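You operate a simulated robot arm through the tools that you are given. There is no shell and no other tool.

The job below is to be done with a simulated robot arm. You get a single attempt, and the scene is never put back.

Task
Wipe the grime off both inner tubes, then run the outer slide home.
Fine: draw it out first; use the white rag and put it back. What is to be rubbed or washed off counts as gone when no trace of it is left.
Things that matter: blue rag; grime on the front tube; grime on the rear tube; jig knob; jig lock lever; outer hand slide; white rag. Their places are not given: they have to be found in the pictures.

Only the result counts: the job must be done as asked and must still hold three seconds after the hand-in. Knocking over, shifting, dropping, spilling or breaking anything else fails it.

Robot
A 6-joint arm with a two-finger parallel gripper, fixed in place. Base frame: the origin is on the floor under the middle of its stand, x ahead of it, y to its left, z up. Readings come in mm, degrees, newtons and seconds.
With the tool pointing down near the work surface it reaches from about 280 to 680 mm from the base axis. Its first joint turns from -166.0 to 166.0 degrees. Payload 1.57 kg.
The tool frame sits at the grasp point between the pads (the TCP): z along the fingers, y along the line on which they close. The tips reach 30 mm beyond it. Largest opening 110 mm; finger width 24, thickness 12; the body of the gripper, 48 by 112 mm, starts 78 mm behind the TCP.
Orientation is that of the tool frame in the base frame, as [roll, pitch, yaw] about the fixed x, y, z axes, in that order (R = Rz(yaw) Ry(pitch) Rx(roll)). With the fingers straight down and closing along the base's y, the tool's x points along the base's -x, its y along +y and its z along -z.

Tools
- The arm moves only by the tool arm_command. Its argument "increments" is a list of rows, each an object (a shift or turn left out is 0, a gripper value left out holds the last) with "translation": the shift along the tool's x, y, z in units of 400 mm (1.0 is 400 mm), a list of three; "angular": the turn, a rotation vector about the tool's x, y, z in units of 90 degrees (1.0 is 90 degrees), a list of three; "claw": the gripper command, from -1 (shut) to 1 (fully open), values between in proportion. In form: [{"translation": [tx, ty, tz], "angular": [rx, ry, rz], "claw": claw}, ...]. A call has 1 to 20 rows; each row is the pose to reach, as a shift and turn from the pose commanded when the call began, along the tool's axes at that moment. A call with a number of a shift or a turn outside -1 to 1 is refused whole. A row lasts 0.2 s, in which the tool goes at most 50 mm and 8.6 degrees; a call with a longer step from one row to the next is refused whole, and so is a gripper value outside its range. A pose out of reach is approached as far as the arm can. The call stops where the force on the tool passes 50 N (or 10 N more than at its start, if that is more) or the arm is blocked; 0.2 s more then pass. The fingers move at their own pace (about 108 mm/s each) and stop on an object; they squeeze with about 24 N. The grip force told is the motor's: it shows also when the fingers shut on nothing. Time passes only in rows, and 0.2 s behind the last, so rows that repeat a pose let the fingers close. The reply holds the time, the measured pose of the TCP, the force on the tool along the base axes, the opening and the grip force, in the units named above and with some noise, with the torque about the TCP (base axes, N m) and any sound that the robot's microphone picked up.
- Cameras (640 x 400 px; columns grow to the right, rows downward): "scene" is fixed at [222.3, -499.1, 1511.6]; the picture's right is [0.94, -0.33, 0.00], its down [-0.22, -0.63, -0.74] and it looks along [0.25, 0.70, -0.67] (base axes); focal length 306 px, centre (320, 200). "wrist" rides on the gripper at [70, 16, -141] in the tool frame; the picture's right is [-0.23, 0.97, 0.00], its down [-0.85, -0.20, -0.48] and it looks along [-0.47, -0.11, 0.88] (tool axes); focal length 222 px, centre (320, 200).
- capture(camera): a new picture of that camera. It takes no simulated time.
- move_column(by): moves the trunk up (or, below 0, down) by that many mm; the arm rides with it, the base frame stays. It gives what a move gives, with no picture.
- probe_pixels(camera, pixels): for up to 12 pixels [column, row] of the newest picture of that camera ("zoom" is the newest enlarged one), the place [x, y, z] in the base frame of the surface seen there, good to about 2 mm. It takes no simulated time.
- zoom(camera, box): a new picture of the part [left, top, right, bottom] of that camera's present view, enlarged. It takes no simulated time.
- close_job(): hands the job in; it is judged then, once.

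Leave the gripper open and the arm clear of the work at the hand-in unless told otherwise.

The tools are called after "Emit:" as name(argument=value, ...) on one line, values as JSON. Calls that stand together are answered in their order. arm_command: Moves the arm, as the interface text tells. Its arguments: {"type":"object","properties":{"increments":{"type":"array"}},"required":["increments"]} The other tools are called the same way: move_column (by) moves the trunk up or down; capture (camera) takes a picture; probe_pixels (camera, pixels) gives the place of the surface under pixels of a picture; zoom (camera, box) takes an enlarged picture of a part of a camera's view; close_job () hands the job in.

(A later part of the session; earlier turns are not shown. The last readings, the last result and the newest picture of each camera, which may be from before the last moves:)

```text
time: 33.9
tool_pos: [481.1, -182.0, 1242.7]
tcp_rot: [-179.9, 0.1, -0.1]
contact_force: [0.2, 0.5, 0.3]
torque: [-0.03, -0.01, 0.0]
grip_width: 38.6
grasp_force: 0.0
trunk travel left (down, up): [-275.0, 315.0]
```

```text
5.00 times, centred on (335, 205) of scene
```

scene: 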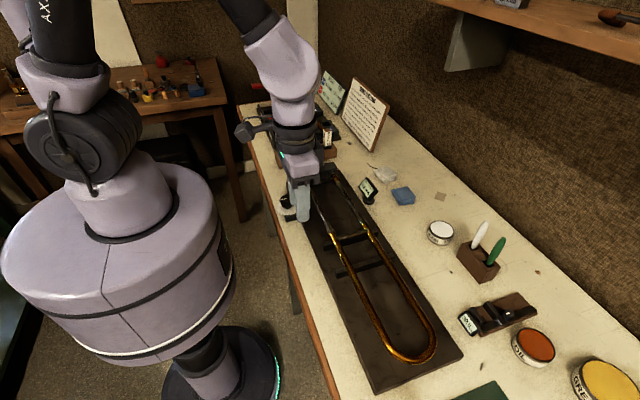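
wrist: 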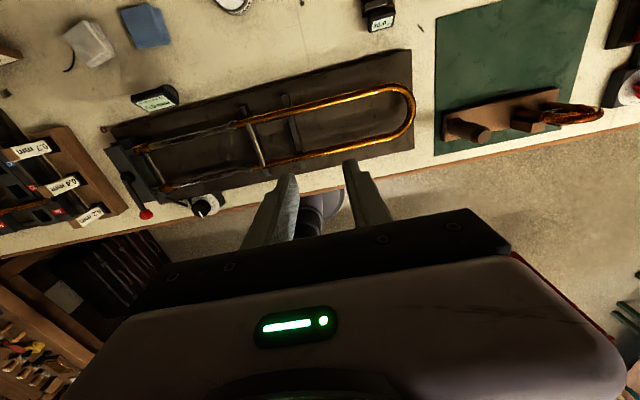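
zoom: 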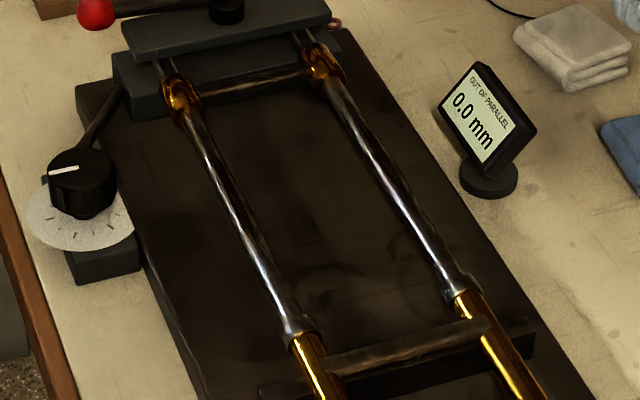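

Here is a real difference: near the ferrules the highlight is crisp, but on the newly exposed stretch next to the rings it is blurred and smeared. I'll zoom at the boundary to see whether a film begins there.

Emit:
zoom(camera="wrist", box=[180, 118, 212, 138])

Emit:
zoom(camera="wrist", box=[204, 112, 236, 132])

Emit:
zoom(camera="wrist", box=[195, 160, 227, 180])

Emit:
zoom(camera="wrist", box=[222, 155, 254, 175])

```text
16.00 times, centred on (196, 128) of wrist
```

zoom: 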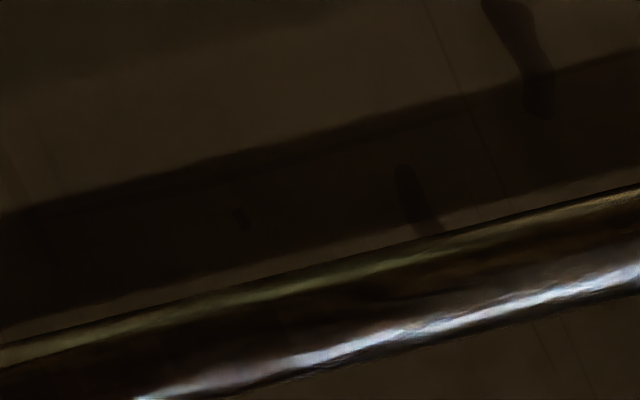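

```text
16.00 times, centred on (220, 122) of wrist
```

zoom: 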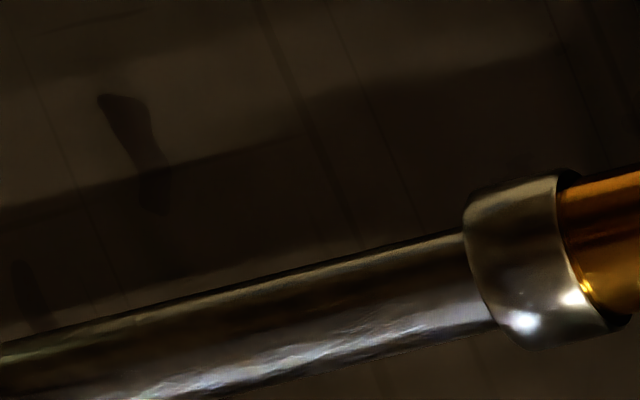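

```text
16.00 times, centred on (211, 170) of wrist
```

zoom: 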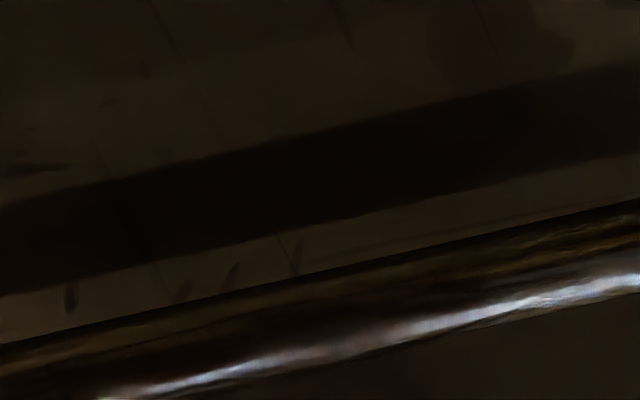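

```text
16.00 times, centred on (238, 165) of wrist
```

zoom: 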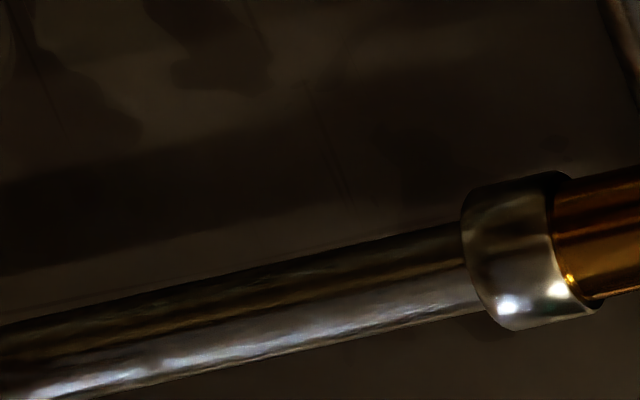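

There is no definite edge. The best test is to wipe and compare before and after from the same viewpoint. I'll measure the white rag carefully from here, at about (88,45).

Emit:
zoom(camera="wrist", box=[40, 0, 200, 100])

Emit:
probe_pixels(camera="zoom", pixels=[[110, 150], [190, 90], [215, 150], [200, 130], [280, 215], [150, 260], [200, 190], [330, 60], [520, 140], [430, 100], [120, 170], [270, 200]])

```text
4.00 times, centred on (120, 50) of wrist
```

zoom: 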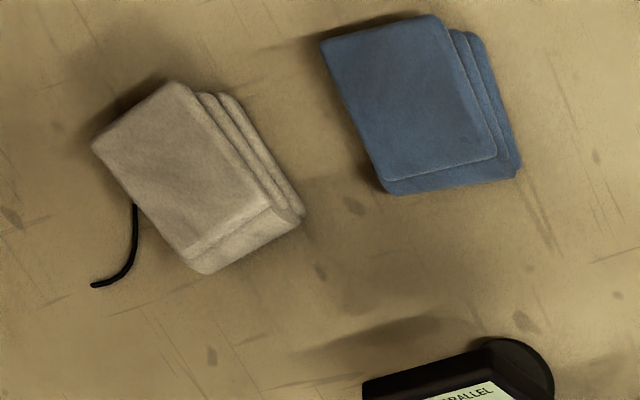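

```text
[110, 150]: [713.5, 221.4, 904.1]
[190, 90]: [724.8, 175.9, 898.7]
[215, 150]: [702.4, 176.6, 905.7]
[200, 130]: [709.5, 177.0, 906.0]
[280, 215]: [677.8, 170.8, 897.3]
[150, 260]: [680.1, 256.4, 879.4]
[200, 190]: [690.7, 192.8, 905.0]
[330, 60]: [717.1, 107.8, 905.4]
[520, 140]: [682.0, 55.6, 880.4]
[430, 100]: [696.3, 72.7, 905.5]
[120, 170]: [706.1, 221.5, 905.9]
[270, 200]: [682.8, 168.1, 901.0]
```

Emit:
probe_pixels(camera="zoom", pixels=[[98, 147], [174, 88], [262, 204], [188, 254], [180, 170], [140, 200], [135, 115], [225, 230], [222, 150], [210, 262], [296, 215], [234, 98]])

```text
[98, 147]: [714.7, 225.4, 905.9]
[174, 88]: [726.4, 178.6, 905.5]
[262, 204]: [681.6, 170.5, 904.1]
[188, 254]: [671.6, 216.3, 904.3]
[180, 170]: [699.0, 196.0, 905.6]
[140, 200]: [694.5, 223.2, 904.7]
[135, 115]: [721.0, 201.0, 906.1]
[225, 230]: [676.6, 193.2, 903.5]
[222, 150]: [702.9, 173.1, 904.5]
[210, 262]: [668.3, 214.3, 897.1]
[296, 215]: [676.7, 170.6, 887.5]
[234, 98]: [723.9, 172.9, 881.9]
```

The white rag's top is a roughly 46 × 49 mm square centred near (698, 197), turned about 12° and spanning z 876–905. I'll turn the gripper back to its first heading while moving high over toward the rag.

Emit:
arm_command(increments=[{"translation": [0.008, -0.042, 0.009], "angular": [0, 0, -0.083]}, {"translation": [0.016, -0.084, 0.018], "angular": [0, 0, -0.167]}, {"translation": [0.024, -0.126, 0.027], "angular": [0, 0, -0.25]}, {"translation": [0.032, -0.168, 0.036], "angular": [0, 0, -0.333]}, {"translation": [0.04, -0.21, 0.045], "angular": [0, 0, -0.417]}, {"translation": [0.048, -0.252, 0.054], "angular": [0, 0, -0.5]}, {"translation": [0.056, -0.294, 0.063], "angular": [0, 0, -0.583]}, {"translation": [0.064, -0.336, 0.072], "angular": [0, 0, -0.667]}, {"translation": [0.072, -0.378, 0.081], "angular": [0, 0, -0.75]}, {"translation": [0.08, -0.42, 0.09], "angular": [0, 0, -0.833]}, {"translation": [0.088, -0.462, 0.099], "angular": [0, 0, -0.917]}, {"translation": [0.0975, -0.505, 0.1075], "angular": [0, 0, -1.0]}, {"translation": [0.0975, -0.505, 0.1075], "angular": [0, 0, -1.0]}])

Emit:
arm_command(increments=[{"translation": [0.03, 0.02, 0.01], "angular": [0, 0, -0.083]}, {"translation": [0.06, 0.04, 0.02], "angular": [0, 0, -0.167]}, {"translation": [0.09, 0.06, 0.03], "angular": [0, 0, -0.25]}, {"translation": [0.12, 0.08, 0.04], "angular": [0, 0, -0.333]}, {"translation": [0.15, 0.1, 0.05], "angular": [0, 0, -0.417]}, {"translation": [0.18, 0.12, 0.06], "angular": [0, 0, -0.5]}, {"translation": [0.21, 0.14, 0.07], "angular": [0, 0, -0.583]}, {"translation": [0.24, 0.16, 0.08], "angular": [0, 0, -0.667]}, {"translation": [0.27, 0.18, 0.09], "angular": [0, 0, -0.75]}, {"translation": [0.3, 0.2, 0.1], "angular": [0, 0, -0.833]}, {"translation": [0.33, 0.22, 0.11], "angular": [0, 0, -0.917]}, {"translation": [0.35, 0.24, 0.12], "angular": [0, 0, -1.0]}, {"translation": [0.35, 0.24, 0.12], "angular": [0, 0, -1.0]}])

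Emit:
capture(camera="wrist")

```text
time: 36.7
tool_pos: [518.6, 20.8, 1199.6]
tcp_rot: [-179.9, -0.2, 90.1]
contact_force: [-0.5, -0.1, -0.4]
torque: [0.04, 0.0, -0.04]
grip_width: 38.6
grasp_force: 0.2
trunk travel left (down, up): [-275.0, 315.0]
```

```text
time: 39.5
tool_pos: [616.9, 160.1, 1152.1]
tcp_rot: [179.7, 0.0, -180.0]
contact_force: [-0.3, -1.1, 0.4]
torque: [0.01, 0.04, -0.01]
grip_width: 38.4
grasp_force: 0.1
trunk travel left (down, up): [-275.0, 315.0]
```

```text
taken
```

wrist: 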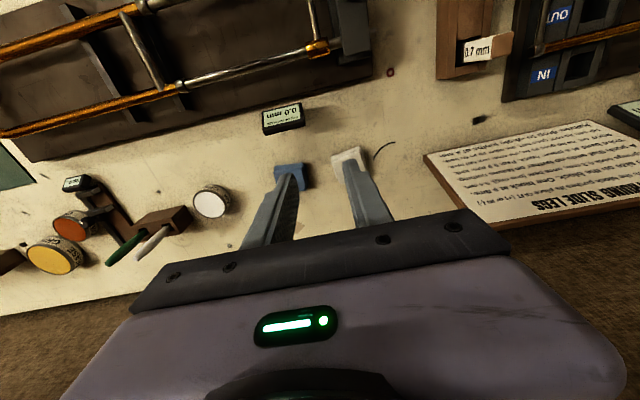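

I'll now tilt the tool 18° outward (for reach), yaw it +12° to match the rag, open to about 76 mm and come to a pre-grasp point above the white rag.

Emit:
arm_command(increments=[{"translation": [-0.03, 0.016, 0.08], "angular": [-0.0042, -0.04, -0.0264], "claw": 0.38}, {"translation": [-0.06, 0.032, 0.16], "angular": [-0.0084, -0.08, -0.053]}, {"translation": [-0.09, 0.048, 0.24], "angular": [-0.0126, -0.12, -0.079]}, {"translation": [-0.115, 0.064, 0.32], "angular": [-0.0168, -0.16, -0.106]}, {"translation": [-0.1415, 0.08, 0.405], "angular": [-0.02095, -0.1992, -0.1322]}, {"translation": [-0.1415, 0.08, 0.405], "angular": [-0.02095, -0.1992, -0.1322]}, {"translation": [-0.1415, 0.08, 0.405], "angular": [-0.02095, -0.1992, -0.1322]}])

Emit:
capture(camera="wrist")

Emit:
zoom(camera="scene", box=[330, 80, 450, 220])

```text
time: 41.1
tool_pos: [671.7, 193.0, 989.0]
tcp_rot: [179.8, 17.9, -168.0]
contact_force: [0.2, 0.3, 0.4]
torque: [0.01, -0.01, 0.0]
grip_width: 75.9
grasp_force: 0.0
trunk travel left (down, up): [-275.0, 315.0]
```

```text
taken
```

wrist: 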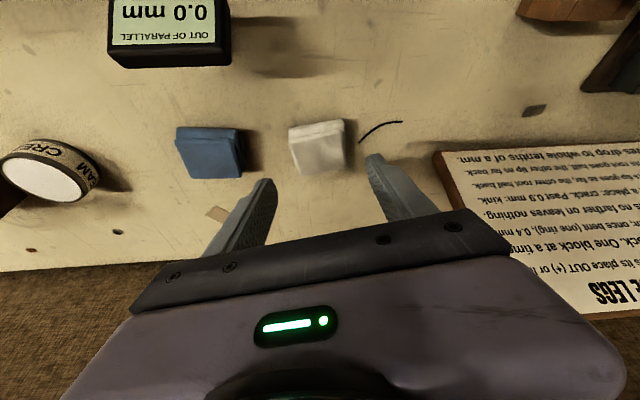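

```text
2.86 times, centred on (390, 150) of scene
```

zoom: 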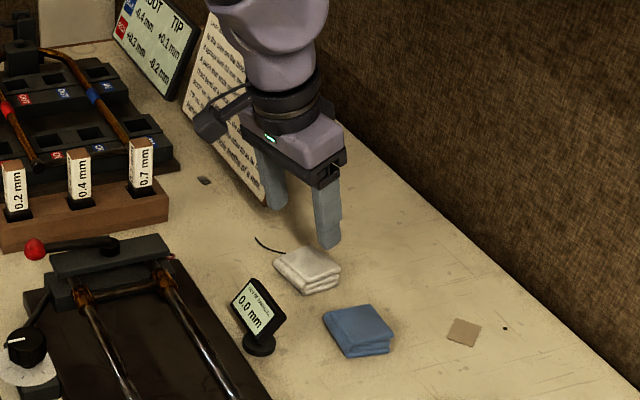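

The pose is reached. I'll check the rag's outline again from here at about (318,147).

Emit:
zoom(camera="wrist", box=[270, 100, 400, 190])

Emit:
probe_pixels(camera="zoom", pixels=[[110, 170], [120, 230], [160, 340], [340, 280], [330, 150], [310, 110], [220, 240], [370, 260], [350, 120], [105, 155], [330, 210], [250, 310]])

```text
4.44 times, centred on (335, 145) of wrist
```

zoom: 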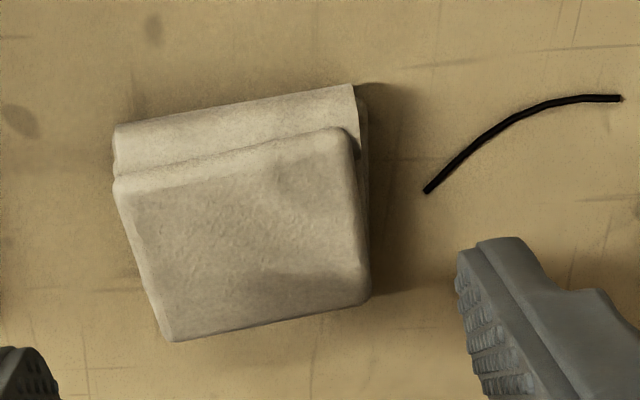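

```text
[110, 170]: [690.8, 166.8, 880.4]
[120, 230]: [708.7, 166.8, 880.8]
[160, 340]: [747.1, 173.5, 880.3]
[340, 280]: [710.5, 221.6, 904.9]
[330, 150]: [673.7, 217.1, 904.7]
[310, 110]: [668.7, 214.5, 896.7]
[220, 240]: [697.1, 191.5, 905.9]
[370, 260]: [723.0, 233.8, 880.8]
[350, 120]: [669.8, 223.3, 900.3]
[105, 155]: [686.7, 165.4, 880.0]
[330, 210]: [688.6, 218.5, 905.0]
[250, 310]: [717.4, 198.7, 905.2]
```

The rag is centred and the black wire beside it is a separate piece. I'll descend along the tool axis to TCP ≈ (691, 196, 917), so that the fingers take only the upper part of the rag.

Emit:
arm_command(increments=[{"translation": [0.002, -0.001, 0.05]}, {"translation": [0.005, -0.002, 0.1]}, {"translation": [0.0075, -0.0027, 0.145]}, {"translation": [0.00925, -0.0027, 0.1863]}, {"translation": [0.00925, -0.0027, 0.1863]}])

Emit:
capture(camera="wrist")

Emit:
zoom(camera="scene", box=[350, 120, 430, 210])

```text
time: 42.3
tool_pos: [690.7, 196.2, 920.0]
tcp_rot: [179.8, 17.9, -168.0]
contact_force: [-0.2, 0.1, -0.5]
torque: [-0.03, -0.02, -0.04]
grip_width: 76.0
grasp_force: 0.0
trunk travel left (down, up): [-275.0, 315.0]
```

```text
taken
```

wrist: 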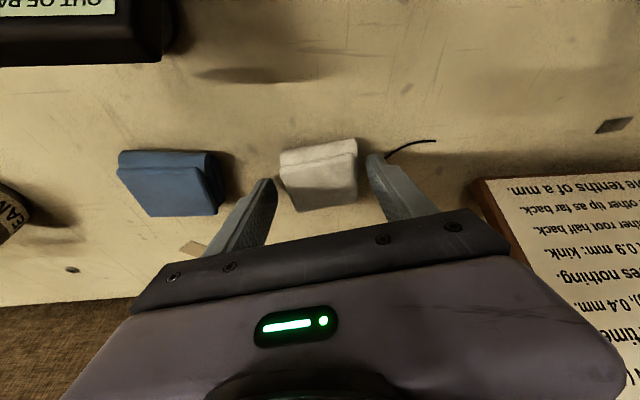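

```text
4.44 times, centred on (390, 165) of scene
```

zoom: 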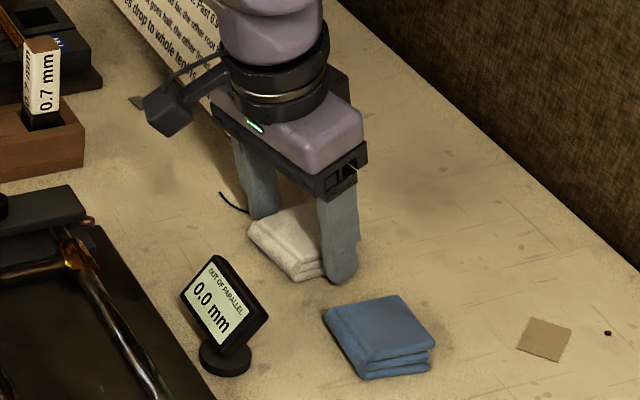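

The fingers straddle the white rag. I'll go 3 mm lower and close.

Emit:
arm_command(increments=[{"translation": [0, 0, 0.0075], "claw": 0.38}, {"translation": [0, 0, 0.0075], "claw": -1}, {"translation": [0, 0, 0.0075]}, {"translation": [0, 0, 0.0075]}, {"translation": [0, 0, 0.0075]}])

Emit:
capture(camera="wrist")

```text
time: 43.5
tool_pos: [692.3, 196.6, 914.5]
tcp_rot: [179.7, 18.0, -168.0]
contact_force: [-0.1, -0.9, -0.5]
torque: [-0.01, 0.01, 0.01]
grip_width: 61.7
grasp_force: 24.1
trunk travel left (down, up): [-275.0, 315.0]
```

```text
taken
```

wrist: 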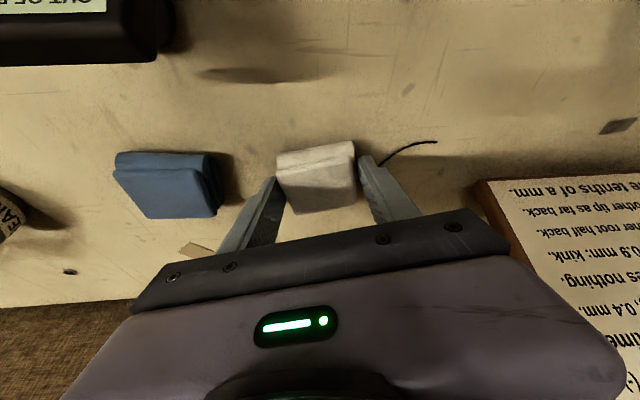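

The grip holds at 61.7 mm with 24 N. I'll lift gently and check that the rag comes along.

Emit:
arm_command(increments=[{"translation": [-0.015, 0, -0.047], "claw": -1}, {"translation": [-0.03, 0, -0.095]}, {"translation": [-0.046, 0, -0.143]}, {"translation": [-0.046, 0, -0.143]}])

Emit:
capture(camera="wrist")

Emit:
zoom(camera="scene", box=[350, 110, 430, 200])

```text
time: 44.5
tool_pos: [691.7, 196.2, 975.8]
tcp_rot: [179.8, 17.9, -168.2]
contact_force: [-0.1, -0.1, -0.4]
torque: [0.01, 0.0, -0.03]
grip_width: 61.6
grasp_force: 23.3
trunk travel left (down, up): [-275.0, 315.0]
```

```text
taken
```

wrist: 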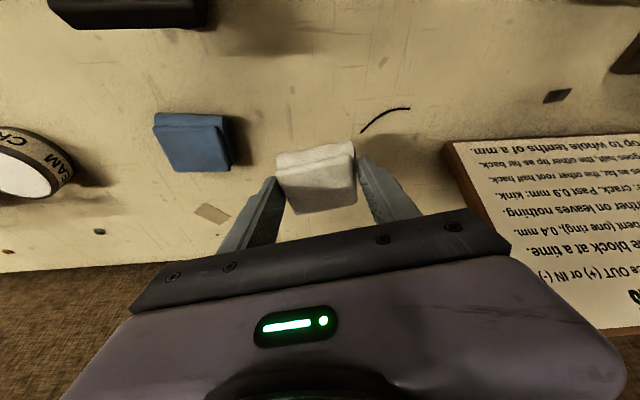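

```text
4.44 times, centred on (390, 155) of scene
```

zoom: 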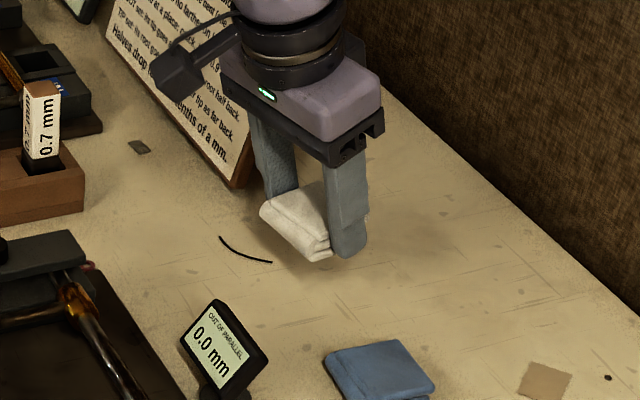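

The rag is held and its bottom sits about 38 mm below the TCP. I'll carry it high over the front tube, to TCP ≈ (413, 75, 1012), keeping the same tilt.

Emit:
arm_command(increments=[{"translation": [-0.027, 0.0, -0.083], "claw": -1}, {"translation": [0.07, -0.022, -0.125]}, {"translation": [0.17, -0.044, -0.16]}, {"translation": [0.27, -0.066, -0.19]}, {"translation": [0.37, -0.088, -0.22]}, {"translation": [0.47, -0.11, -0.25]}, {"translation": [0.57, -0.13, -0.28]}, {"translation": [0.68, -0.1515, -0.316]}, {"translation": [0.68, -0.1515, -0.316]}])

Emit:
capture(camera="wrist")

Emit:
zoom(camera="scene", box=[260, 130, 400, 250])

```text
time: 46.5
tool_pos: [414.5, 75.1, 1011.4]
tcp_rot: [179.8, 17.9, -168.1]
contact_force: [0.3, 0.7, -1.4]
torque: [0.01, 0.01, 0.03]
grip_width: 61.2
grasp_force: 23.8
trunk travel left (down, up): [-275.0, 315.0]
```

```text
taken
```

wrist: 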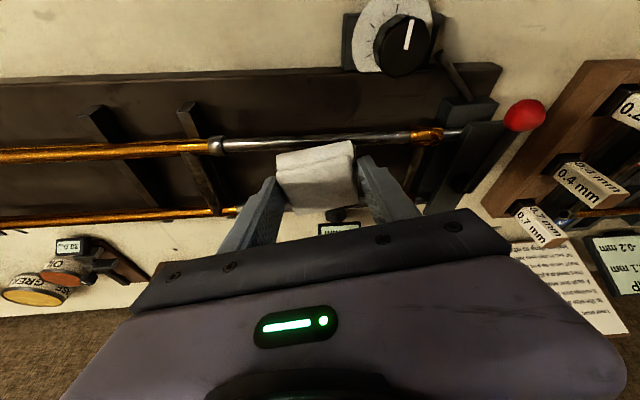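

```text
3.33 times, centred on (330, 190) of scene
```

zoom: 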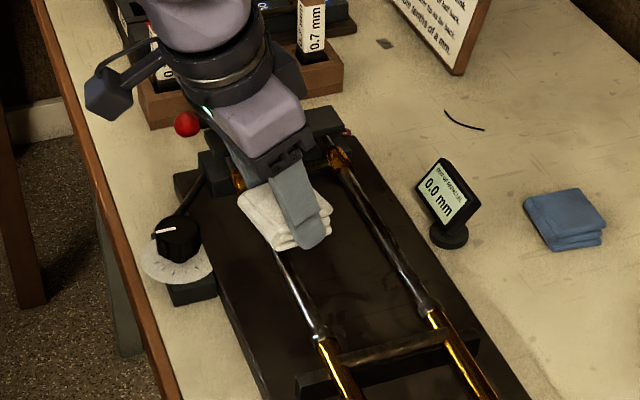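

Emit:
zoom(camera="wrist", box=[260, 130, 380, 220])

Emit:
probe_pixels(camera="zoom", pixels=[[100, 110], [480, 80], [120, 180], [500, 150], [180, 370], [500, 330], [300, 200], [110, 160], [470, 70], [300, 120], [90, 140], [60, 200]])

Emit:
zoom(camera="scene", box=[300, 170, 350, 215])

Emit:
probe_pixels(camera="zoom", pixels=[[170, 190], [260, 330], [370, 310], [250, 240], [200, 270], [300, 370], [350, 250], [330, 340], [280, 345], [150, 160], [400, 230], [260, 310]])

```text
4.44 times, centred on (320, 175) of wrist
```

zoom: 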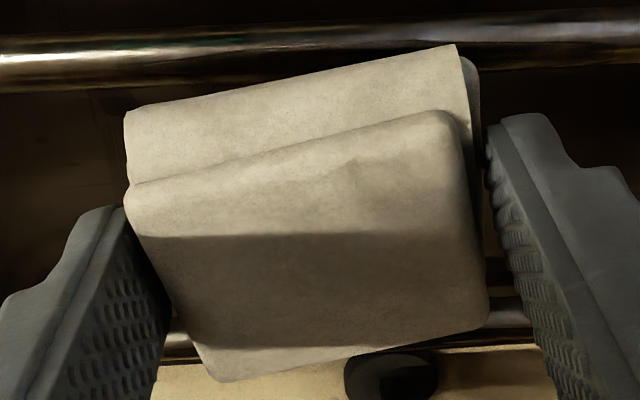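

```text
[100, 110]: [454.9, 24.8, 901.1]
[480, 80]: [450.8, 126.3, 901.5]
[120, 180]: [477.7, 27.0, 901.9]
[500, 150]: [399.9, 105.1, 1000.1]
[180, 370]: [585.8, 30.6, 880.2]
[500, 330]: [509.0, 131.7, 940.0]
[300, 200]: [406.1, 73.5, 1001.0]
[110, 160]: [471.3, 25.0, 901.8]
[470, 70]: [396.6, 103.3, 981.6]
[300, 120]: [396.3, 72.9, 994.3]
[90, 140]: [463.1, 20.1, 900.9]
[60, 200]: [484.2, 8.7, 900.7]
```

```text
8.89 times, centred on (325, 192) of scene
```

zoom: 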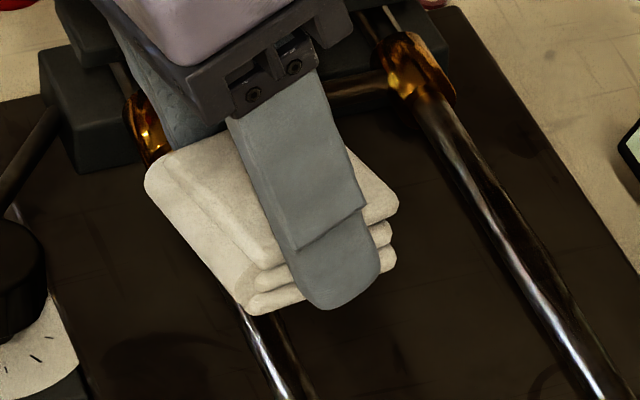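

```text
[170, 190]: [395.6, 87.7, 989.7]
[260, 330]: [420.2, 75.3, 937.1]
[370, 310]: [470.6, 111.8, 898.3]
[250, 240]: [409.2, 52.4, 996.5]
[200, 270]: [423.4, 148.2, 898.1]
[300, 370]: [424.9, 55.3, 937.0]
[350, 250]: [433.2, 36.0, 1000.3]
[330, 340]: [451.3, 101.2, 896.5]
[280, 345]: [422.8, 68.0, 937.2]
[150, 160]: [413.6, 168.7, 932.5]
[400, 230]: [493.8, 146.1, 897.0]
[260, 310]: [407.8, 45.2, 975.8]
```

The rag's bottom is at z≈973 and the tube top at about 940. I'll lower 29 mm first and then search for contact in 1 mm steps.

Emit:
arm_command(increments=[{"translation": [0.0116, 0, 0.0357], "claw": -1}, {"translation": [0.0224, 0, 0.069]}, {"translation": [0.0224, 0, 0.069]}])

Emit:
arm_command(increments=[{"translation": [0.00077, 0, 0.00238], "claw": -1}, {"translation": [0.00154, 0, 0.00476]}, {"translation": [0.00231, 0, 0.00713]}, {"translation": [0.00231, 0, 0.00713]}])

Emit:
capture(camera="wrist")

```text
time: 47.3
tool_pos: [414.9, 75.8, 981.2]
tcp_rot: [179.8, 17.9, -168.0]
contact_force: [0.8, 0.0, -0.9]
torque: [-0.01, -0.01, 0.01]
grip_width: 61.1
grasp_force: 23.8
trunk travel left (down, up): [-275.0, 315.0]
```

```text
time: 48.3
tool_pos: [414.7, 74.9, 978.6]
tcp_rot: [179.8, 17.9, -168.0]
contact_force: [-0.2, -0.2, -0.4]
torque: [-0.01, -0.02, -0.04]
grip_width: 61.0
grasp_force: 24.3
trunk travel left (down, up): [-275.0, 315.0]
```

```text
taken
```

wrist: 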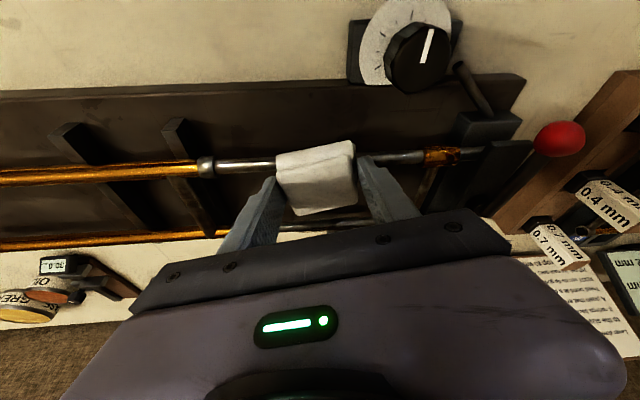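

No contact yet. I'll continue down in 1 mm steps.

Emit:
arm_command(increments=[{"translation": [0.00077, 0, 0.00238], "claw": -1}, {"translation": [0.00154, 0, 0.00476]}, {"translation": [0.00231, 0, 0.00713]}, {"translation": [0.00231, 0, 0.00713]}])

Emit:
arm_command(increments=[{"translation": [0.00077, 0, 0.00238], "claw": -1}, {"translation": [0.00154, 0, 0.00476]}, {"translation": [0.00154, 0, 0.00476]}])

Emit:
zoom(camera="scene", box=[300, 175, 350, 220])

```text
time: 49.3
tool_pos: [414.1, 75.7, 975.4]
tcp_rot: [179.9, 17.9, -168.0]
contact_force: [0.4, 0.4, 0.2]
torque: [0.03, -0.01, 0.0]
grip_width: 60.7
grasp_force: 24.0
trunk travel left (down, up): [-275.0, 315.0]
```

```text
time: 50.1
tool_pos: [414.4, 75.4, 975.3]
tcp_rot: [179.8, 18.0, -168.0]
contact_force: [0.6, 1.5, 21.7]
torque: [-0.23, -0.15, 0.01]
grip_width: 61.0
grasp_force: 23.7
trunk travel left (down, up): [-275.0, 315.0]
```

```text
8.89 times, centred on (325, 198) of scene
```

zoom: 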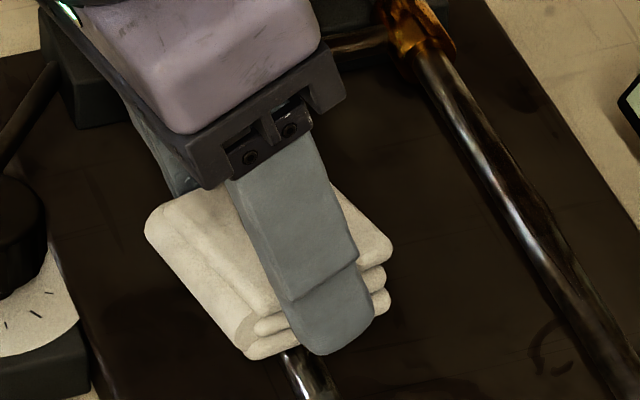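

The rag touches the tube at 21.7 N, so I'll ease up about 1.2 mm. Then I'll stroke toward the ring (y down to about 30), keeping the rag's edge off the ring.

Emit:
arm_command(increments=[{"translation": [-0.00093, 0, -0.00285], "claw": -1}, {"translation": [0.005, -0.02934, -0.00478]}, {"translation": [0.01093, -0.05868, -0.0067]}, {"translation": [0.01686, -0.08802, -0.00863]}, {"translation": [0.02131, -0.11, -0.01007]}])

Emit:
capture(camera="wrist")

Emit:
zoom(camera="scene", box=[295, 170, 365, 240])

```text
time: 51.3
tool_pos: [413.5, 29.3, 976.0]
tcp_rot: [179.8, 17.9, -168.0]
contact_force: [-0.3, 0.4, 3.8]
torque: [-0.1, -0.06, 0.02]
grip_width: 60.8
grasp_force: 23.9
trunk travel left (down, up): [-275.0, 315.0]
```

```text
taken
```

wrist: 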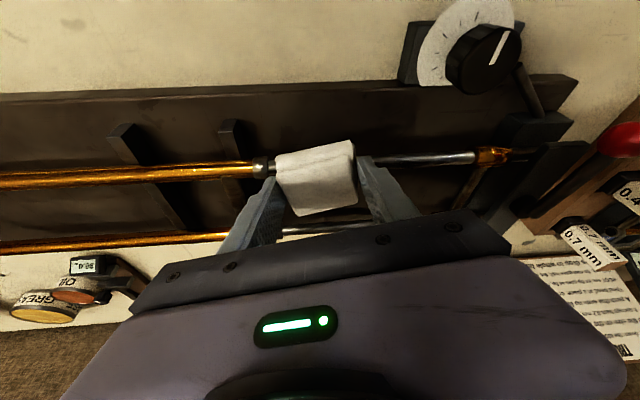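

```text
5.71 times, centred on (330, 205) of scene
```

zoom: 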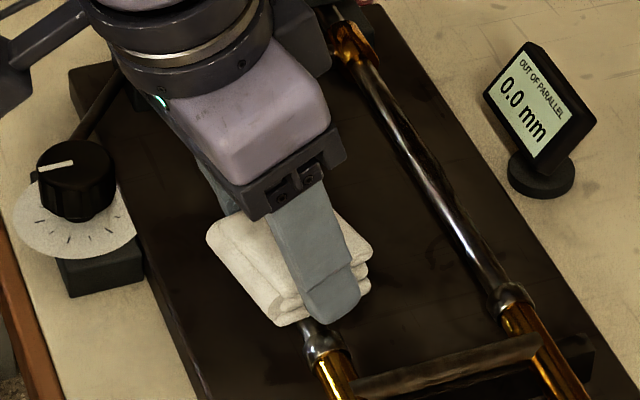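

Contact is light at 3.8 N. I'll press 0.5 mm deeper and stroke the whole exposed length there and back.

Emit:
arm_command(increments=[{"translation": [-0.00554, 0.02934, 0.00312], "claw": -1}, {"translation": [-0.01147, 0.05868, 0.00505]}, {"translation": [-0.0174, 0.08802, 0.00698]}, {"translation": [-0.02333, 0.11736, 0.00891]}, {"translation": [-0.02926, 0.1467, 0.01084]}, {"translation": [-0.03519, 0.17604, 0.01277]}, {"translation": [-0.04112, 0.20538, 0.0147]}, {"translation": [-0.04409, 0.22005, 0.01567]}, {"translation": [-0.03816, 0.19071, 0.01374]}, {"translation": [-0.03223, 0.16137, 0.01181]}, {"translation": [-0.0263, 0.13203, 0.00988]}, {"translation": [-0.02037, 0.10269, 0.00795]}, {"translation": [-0.01444, 0.07335, 0.00602]}, {"translation": [-0.00851, 0.04401, 0.00409]}, {"translation": [-0.00258, 0.01467, 0.00216]}, {"translation": [0.00039, 0, 0.00119]}])

Emit:
capture(camera="wrist")

Emit:
zoom(camera="scene", box=[295, 170, 365, 240])

```text
time: 54.7
tool_pos: [414.3, 31.6, 975.2]
tcp_rot: [179.8, 17.9, -168.0]
contact_force: [1.1, 3.7, 12.1]
torque: [0.09, -0.11, 0.01]
grip_width: 60.7
grasp_force: 23.7
trunk travel left (down, up): [-275.0, 315.0]
```

```text
taken
```

wrist: 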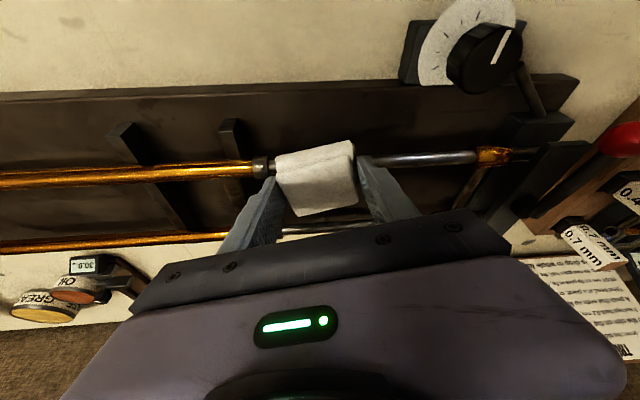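

```text
5.71 times, centred on (330, 205) of scene
```

zoom: 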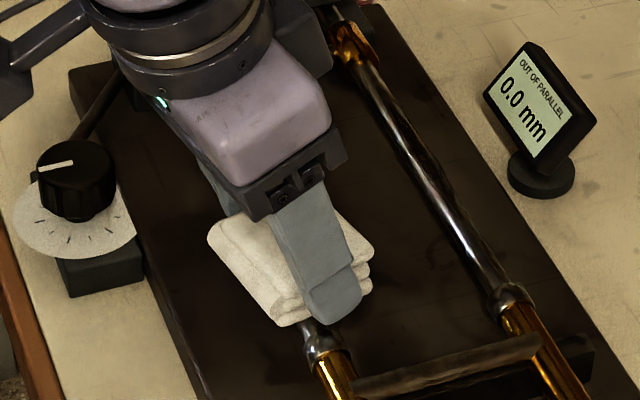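

Contact was 12 N over full strokes. I'll lift off, move back to the +x side, and compare the wiped front tube with the unwiped rear tube.

Emit:
arm_command(increments=[{"translation": [-0.03, 0, -0.095], "claw": -1}, {"translation": [-0.06, 0, -0.19]}, {"translation": [-0.16, -0.02, -0.19]}, {"translation": [-0.26, -0.04, -0.19]}, {"translation": [-0.36, -0.06, -0.19]}, {"translation": [-0.44, -0.076, -0.19]}, {"translation": [-0.44, -0.076, -0.19]}])

Emit:
capture(camera="wrist")

Emit:
zoom(camera="scene", box=[295, 165, 375, 245])

```text
time: 56.3
tool_pos: [560.4, 30.1, 1102.6]
tcp_rot: [179.5, 18.0, -168.0]
contact_force: [0.0, 0.3, 0.1]
torque: [0.01, 0.03, 0.01]
grip_width: 60.8
grasp_force: 24.1
out of reach, approached as far as the arm can: row 2, 3
trunk travel left (down, up): [-275.0, 315.0]
```

```text
taken
```

wrist: 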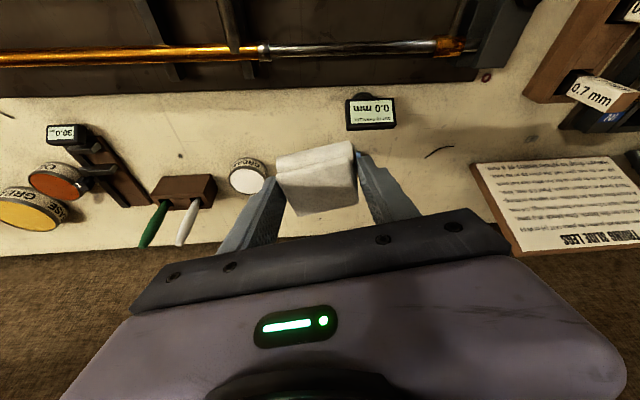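

```text
5.00 times, centred on (335, 205) of scene
```

zoom: 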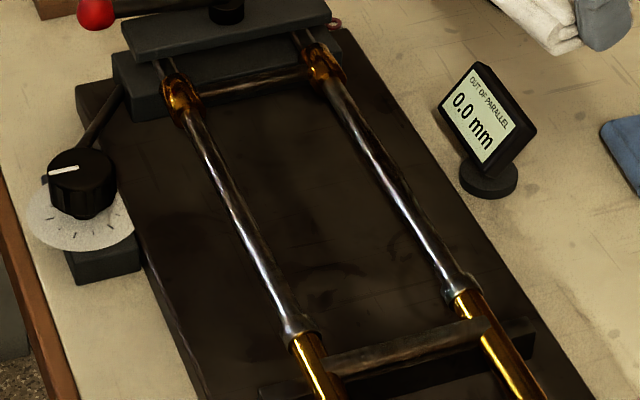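

Emit:
zoom(camera="scene", box=[310, 205, 330, 230])

Emit:
zoom(camera="scene", box=[300, 180, 320, 205])

Emit:
zoom(camera="scene", box=[345, 200, 365, 225])

Emit:
zoom(camera="wrist", box=[250, 20, 480, 80])

```text
16.00 times, centred on (320, 218) of scene
```

zoom: 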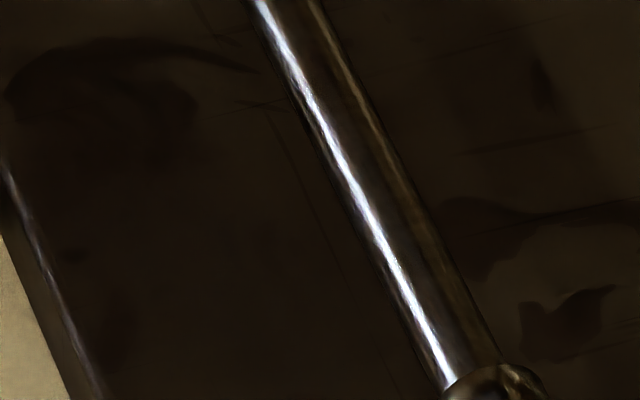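

```text
16.00 times, centred on (310, 192) of scene
```

zoom: 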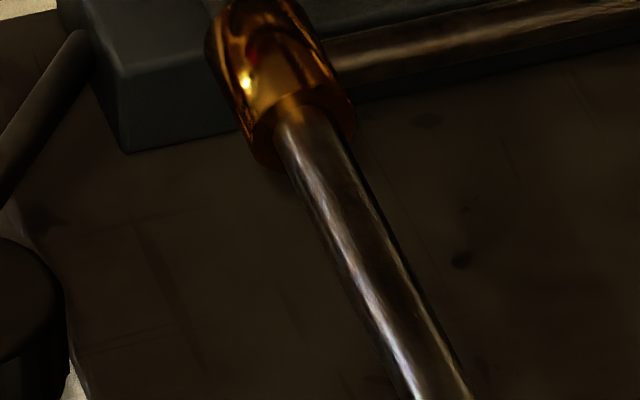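

```text
16.00 times, centred on (355, 212) of scene
```

zoom: 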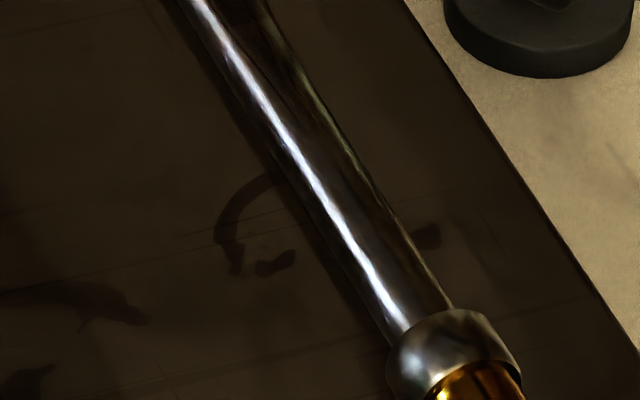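

```text
2.78 times, centred on (365, 50) of wrist
```

zoom: 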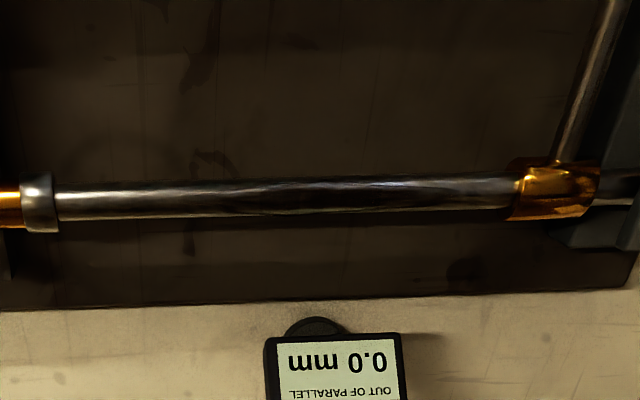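

There is a clear change: on the wiped front tube the black smear along the flank is gone, while the rear tube still shows a dark lens-shaped film (y≈50–120). So that dark film is the grime. Before wiping the rear tube I'll check the meter's position for clearance.

Emit:
zoom(camera="scene", box=[345, 165, 385, 215])

Emit:
probe_pixels(camera="zoom", pixels=[[205, 150], [230, 160], [280, 80], [380, 140], [440, 170], [420, 210], [330, 230], [240, 270], [280, 300], [340, 320], [250, 200], [400, 100]])

Emit:
zoom(camera="wrist", box=[310, 30, 400, 70])

```text
8.00 times, centred on (365, 190) of scene
```

zoom: 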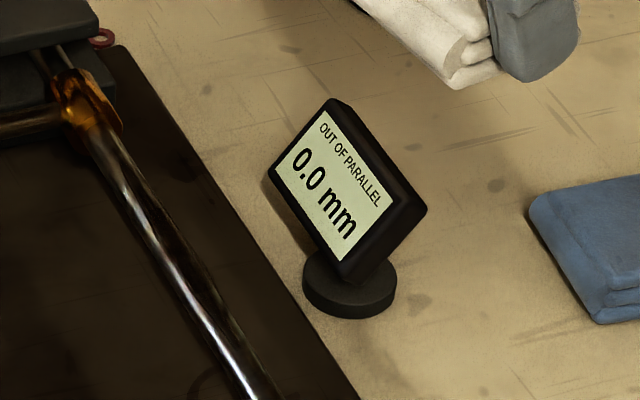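

```text
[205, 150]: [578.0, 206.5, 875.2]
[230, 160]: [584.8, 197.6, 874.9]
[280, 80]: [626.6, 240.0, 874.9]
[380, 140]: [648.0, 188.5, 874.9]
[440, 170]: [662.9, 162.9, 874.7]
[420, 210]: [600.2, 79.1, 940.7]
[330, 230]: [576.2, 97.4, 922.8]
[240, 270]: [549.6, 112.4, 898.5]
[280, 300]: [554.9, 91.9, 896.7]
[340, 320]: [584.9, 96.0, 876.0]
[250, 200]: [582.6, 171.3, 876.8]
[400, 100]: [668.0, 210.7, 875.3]
```

```text
7.11 times, centred on (355, 50) of wrist
```

zoom: 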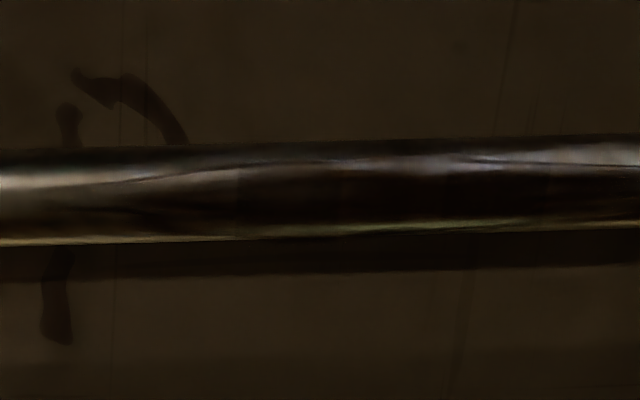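

The zoom now shows stepped, film-like segments on the rear tube. I'll bring the rag over the rear tube.

Emit:
arm_command(increments=[{"translation": [0.062, 0.046, 0.068], "claw": -1}, {"translation": [0.124, 0.092, 0.136]}, {"translation": [0.1856, 0.1388, 0.2042]}, {"translation": [0.1856, 0.1388, 0.2042]}])

Emit:
capture(camera="wrist")

```text
time: 57.3
tool_pos: [503.9, 73.5, 999.5]
tcp_rot: [179.8, 17.9, -168.1]
contact_force: [-0.8, -0.3, -0.8]
torque: [-0.01, 0.03, -0.01]
grip_width: 60.7
grasp_force: 24.0
trunk travel left (down, up): [-275.0, 315.0]
```

```text
taken
```

wrist: 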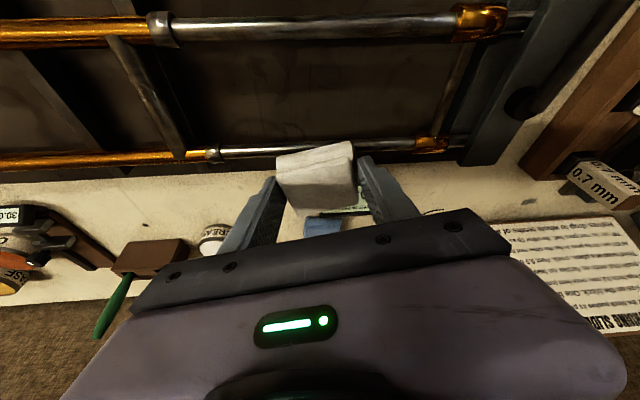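

Emit:
zoom(camera="wrist", box=[160, 0, 460, 60])

Emit:
zoom(camera="wrist", box=[240, 5, 350, 55])

Emit:
zoom(camera="wrist", box=[340, 0, 450, 50])

```text
2.13 times, centred on (310, 30) of wrist
```

zoom: 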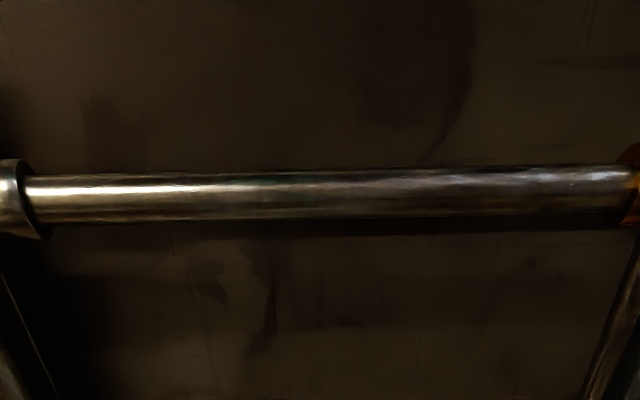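

```text
5.82 times, centred on (295, 30) of wrist
```

zoom: 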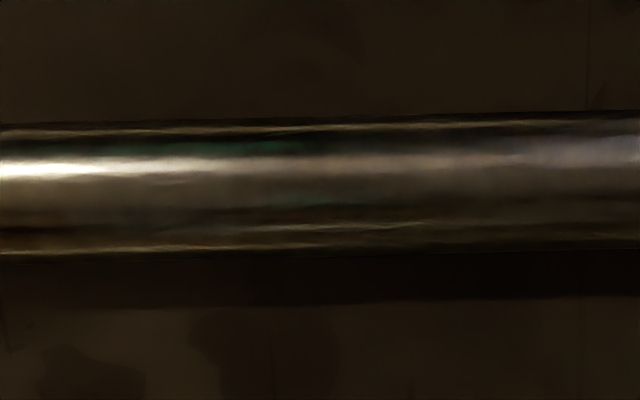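

```text
5.82 times, centred on (395, 25) of wrist
```

zoom: 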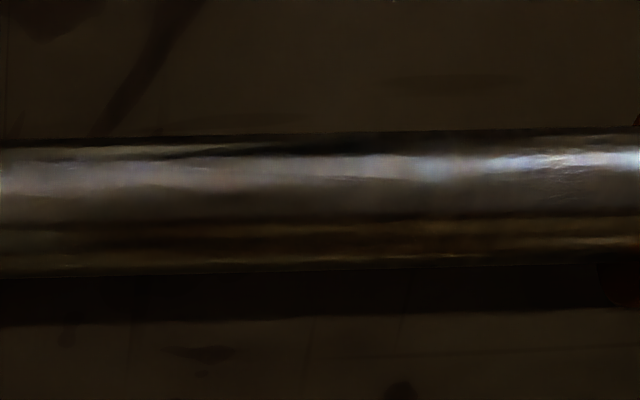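

The front tube now shows a continuous clean reflection along its whole length. I'll lower the rag onto the rear tube.

Emit:
arm_command(increments=[{"translation": [0.0087, 0, 0.0268], "claw": -1}, {"translation": [0.0166, 0, 0.0511]}, {"translation": [0.0166, 0, 0.0511]}])

Emit:
arm_command(increments=[{"translation": [0.00077, 0, 0.00238], "claw": -1}, {"translation": [0.00154, 0, 0.00476]}, {"translation": [0.00154, 0, 0.00476]}])

```text
time: 58.1
tool_pos: [505.1, 74.9, 979.9]
tcp_rot: [179.7, 17.9, -168.1]
contact_force: [-0.3, 1.0, -0.9]
torque: [-0.03, -0.01, 0.01]
grip_width: 61.0
grasp_force: 23.8
trunk travel left (down, up): [-275.0, 315.0]
```

```text
time: 58.9
tool_pos: [505.4, 75.5, 975.8]
tcp_rot: [179.9, 17.9, -167.9]
contact_force: [-0.2, -0.7, 0.1]
torque: [0.01, -0.02, 0.0]
grip_width: 60.7
grasp_force: 24.0
trunk travel left (down, up): [-275.0, 315.0]
```

Emit:
arm_command(increments=[{"translation": [0.00077, 0, 0.00238], "claw": -1}, {"translation": [0.00116, 0, 0.00357]}, {"translation": [0.00116, 0, 0.00357]}])

```text
time: 59.7
tool_pos: [506.1, 75.5, 975.9]
tcp_rot: [179.8, 18.0, -168.0]
contact_force: [-0.4, -0.4, 0.4]
torque: [-0.01, 0.0, -0.01]
grip_width: 61.0
grasp_force: 23.4
trunk travel left (down, up): [-275.0, 315.0]
```

I read 0.4 N, so there is no contact yet. Another millimetre down.

Emit:
arm_command(increments=[{"translation": [0.00077, 0, 0.00238], "claw": -1}, {"translation": [0.00077, 0, 0.00238]}])

```text
time: 60.3
tool_pos: [505.1, 75.6, 975.7]
tcp_rot: [179.8, 18.0, -168.0]
contact_force: [1.0, 0.5, 10.6]
torque: [-0.28, -0.07, 0.0]
grip_width: 61.0
grasp_force: 24.4
trunk travel left (down, up): [-275.0, 315.0]
```

10.6 N is good contact. I'll stroke the rear tube from end to end, keeping y between 30 and 120 so the rag stays clear of ring and ferrule.

Emit:
arm_command(increments=[{"translation": [0.00593, -0.02934, -0.00193], "claw": -1}, {"translation": [0.01186, -0.05868, -0.00386]}, {"translation": [0.01779, -0.08802, -0.00579]}, {"translation": [0.02224, -0.11, -0.00724]}, {"translation": [0.01779, -0.08802, -0.00579]}, {"translation": [0.01186, -0.05868, -0.00386]}, {"translation": [0.00593, -0.02934, -0.00193]}, {"translation": [0, 0, 0]}, {"translation": [-0.00593, 0.02934, 0.00193]}, {"translation": [-0.01186, 0.05868, 0.00386]}, {"translation": [-0.01779, 0.08802, 0.00579]}, {"translation": [-0.02224, 0.11, 0.00724]}, {"translation": [-0.01779, 0.08802, 0.00579]}, {"translation": [-0.01186, 0.05868, 0.00386]}, {"translation": [-0.00593, 0.02934, 0.00193]}, {"translation": [0, 0, 0]}, {"translation": [0.00593, -0.02934, -0.00193]}, {"translation": [0.01186, -0.05868, -0.00386]}, {"translation": [0.01779, -0.08802, -0.00579]}, {"translation": [0.02224, -0.11, -0.00724]}])

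Emit:
arm_command(increments=[{"translation": [-0.00593, 0.02934, 0.00193], "claw": -1}, {"translation": [-0.01186, 0.05868, 0.00386]}, {"translation": [-0.01779, 0.08802, 0.00579]}, {"translation": [-0.02372, 0.11736, 0.00772]}, {"translation": [-0.02965, 0.1467, 0.00965]}, {"translation": [-0.03558, 0.17604, 0.01158]}, {"translation": [-0.04151, 0.20538, 0.01351]}, {"translation": [-0.04448, 0.22005, 0.01448]}, {"translation": [-0.03558, 0.17604, 0.01158]}, {"translation": [-0.02965, 0.1467, 0.00965]}, {"translation": [-0.02372, 0.11736, 0.00772]}, {"translation": [-0.01779, 0.08802, 0.00579]}, {"translation": [-0.01186, 0.05868, 0.00386]}, {"translation": [-0.00593, 0.02934, 0.00193]}, {"translation": [0, 0, 0]}])

Emit:
capture(camera="wrist")

```text
time: 64.5
tool_pos: [504.9, 31.8, 974.2]
tcp_rot: [179.7, 17.9, -168.0]
contact_force: [0.7, 3.1, 8.8]
torque: [0.03, -0.02, 0.07]
grip_width: 61.0
grasp_force: 24.8
out of reach, approached as far as the arm can: row 10, 11, 12, 13
trunk travel left (down, up): [-275.0, 315.0]
```

```text
time: 67.7
tool_pos: [505.3, 29.6, 974.8]
tcp_rot: [179.6, 17.9, -168.2]
contact_force: [-0.4, -0.5, 2.8]
torque: [-0.08, -0.03, -0.01]
grip_width: 60.8
grasp_force: 23.8
out of reach, approached as far as the arm can: row 6, 7, 8
trunk travel left (down, up): [-275.0, 315.0]
```

```text
taken
```

wrist: 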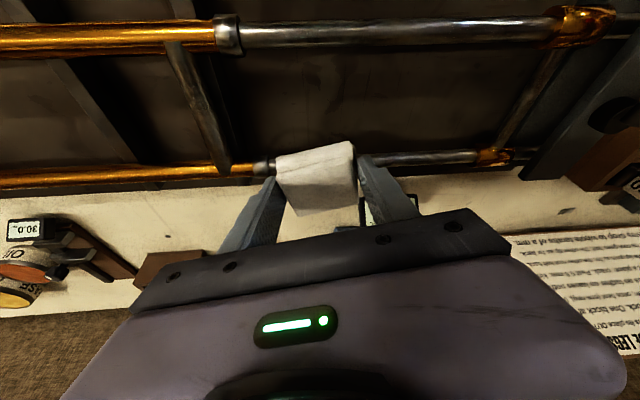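

Some rows near y>100 were reported out of reach, so the rag may have lifted off the tube there. I'll raise and inspect the rear tube.

Emit:
arm_command(increments=[{"translation": [-0.03, 0, -0.095], "claw": -1}, {"translation": [-0.12, 0, -0.15]}, {"translation": [-0.2, -0.01, -0.2]}, {"translation": [-0.2, -0.01, -0.2]}])

Emit:
capture(camera="wrist")

Emit:
zoom(camera="scene", box=[345, 200, 365, 225])

Emit:
zoom(camera="scene", box=[330, 175, 350, 200])

```text
time: 68.7
tool_pos: [557.1, 37.1, 1075.1]
tcp_rot: [179.4, 17.9, -168.0]
contact_force: [-0.2, -1.2, -0.6]
torque: [0.01, 0.0, -0.02]
grip_width: 60.9
grasp_force: 23.6
trunk travel left (down, up): [-275.0, 315.0]
```

```text
taken
```

wrist: 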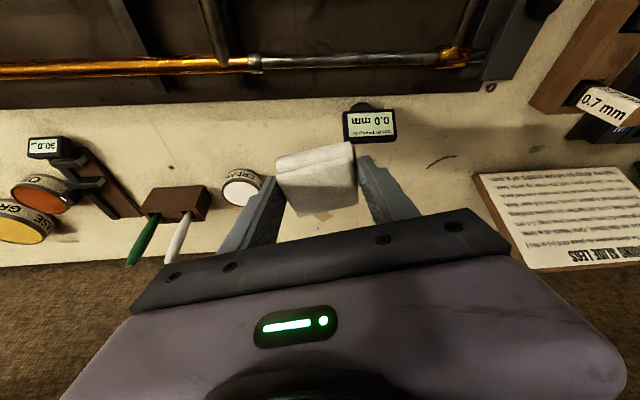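

```text
16.00 times, centred on (355, 212) of scene
```

zoom: 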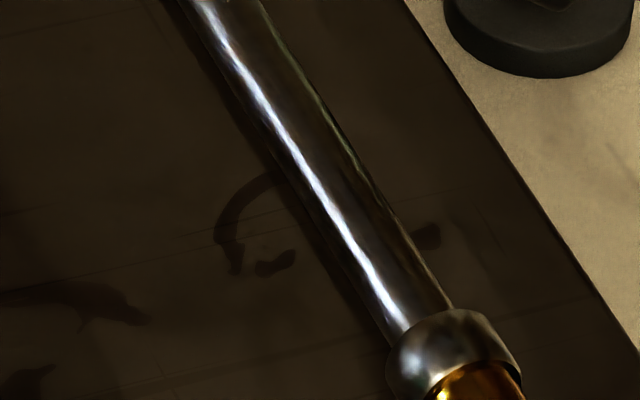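

```text
16.00 times, centred on (340, 188) of scene
```

zoom: 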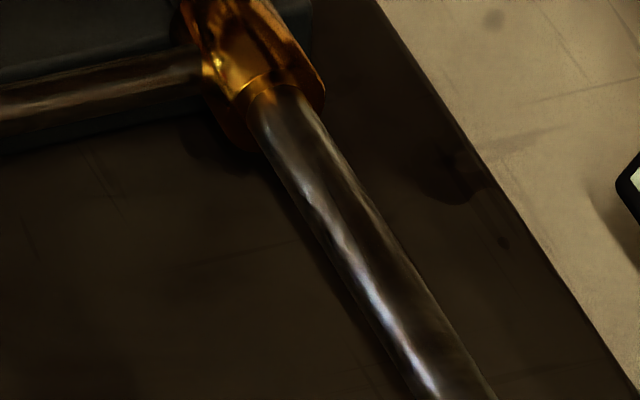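

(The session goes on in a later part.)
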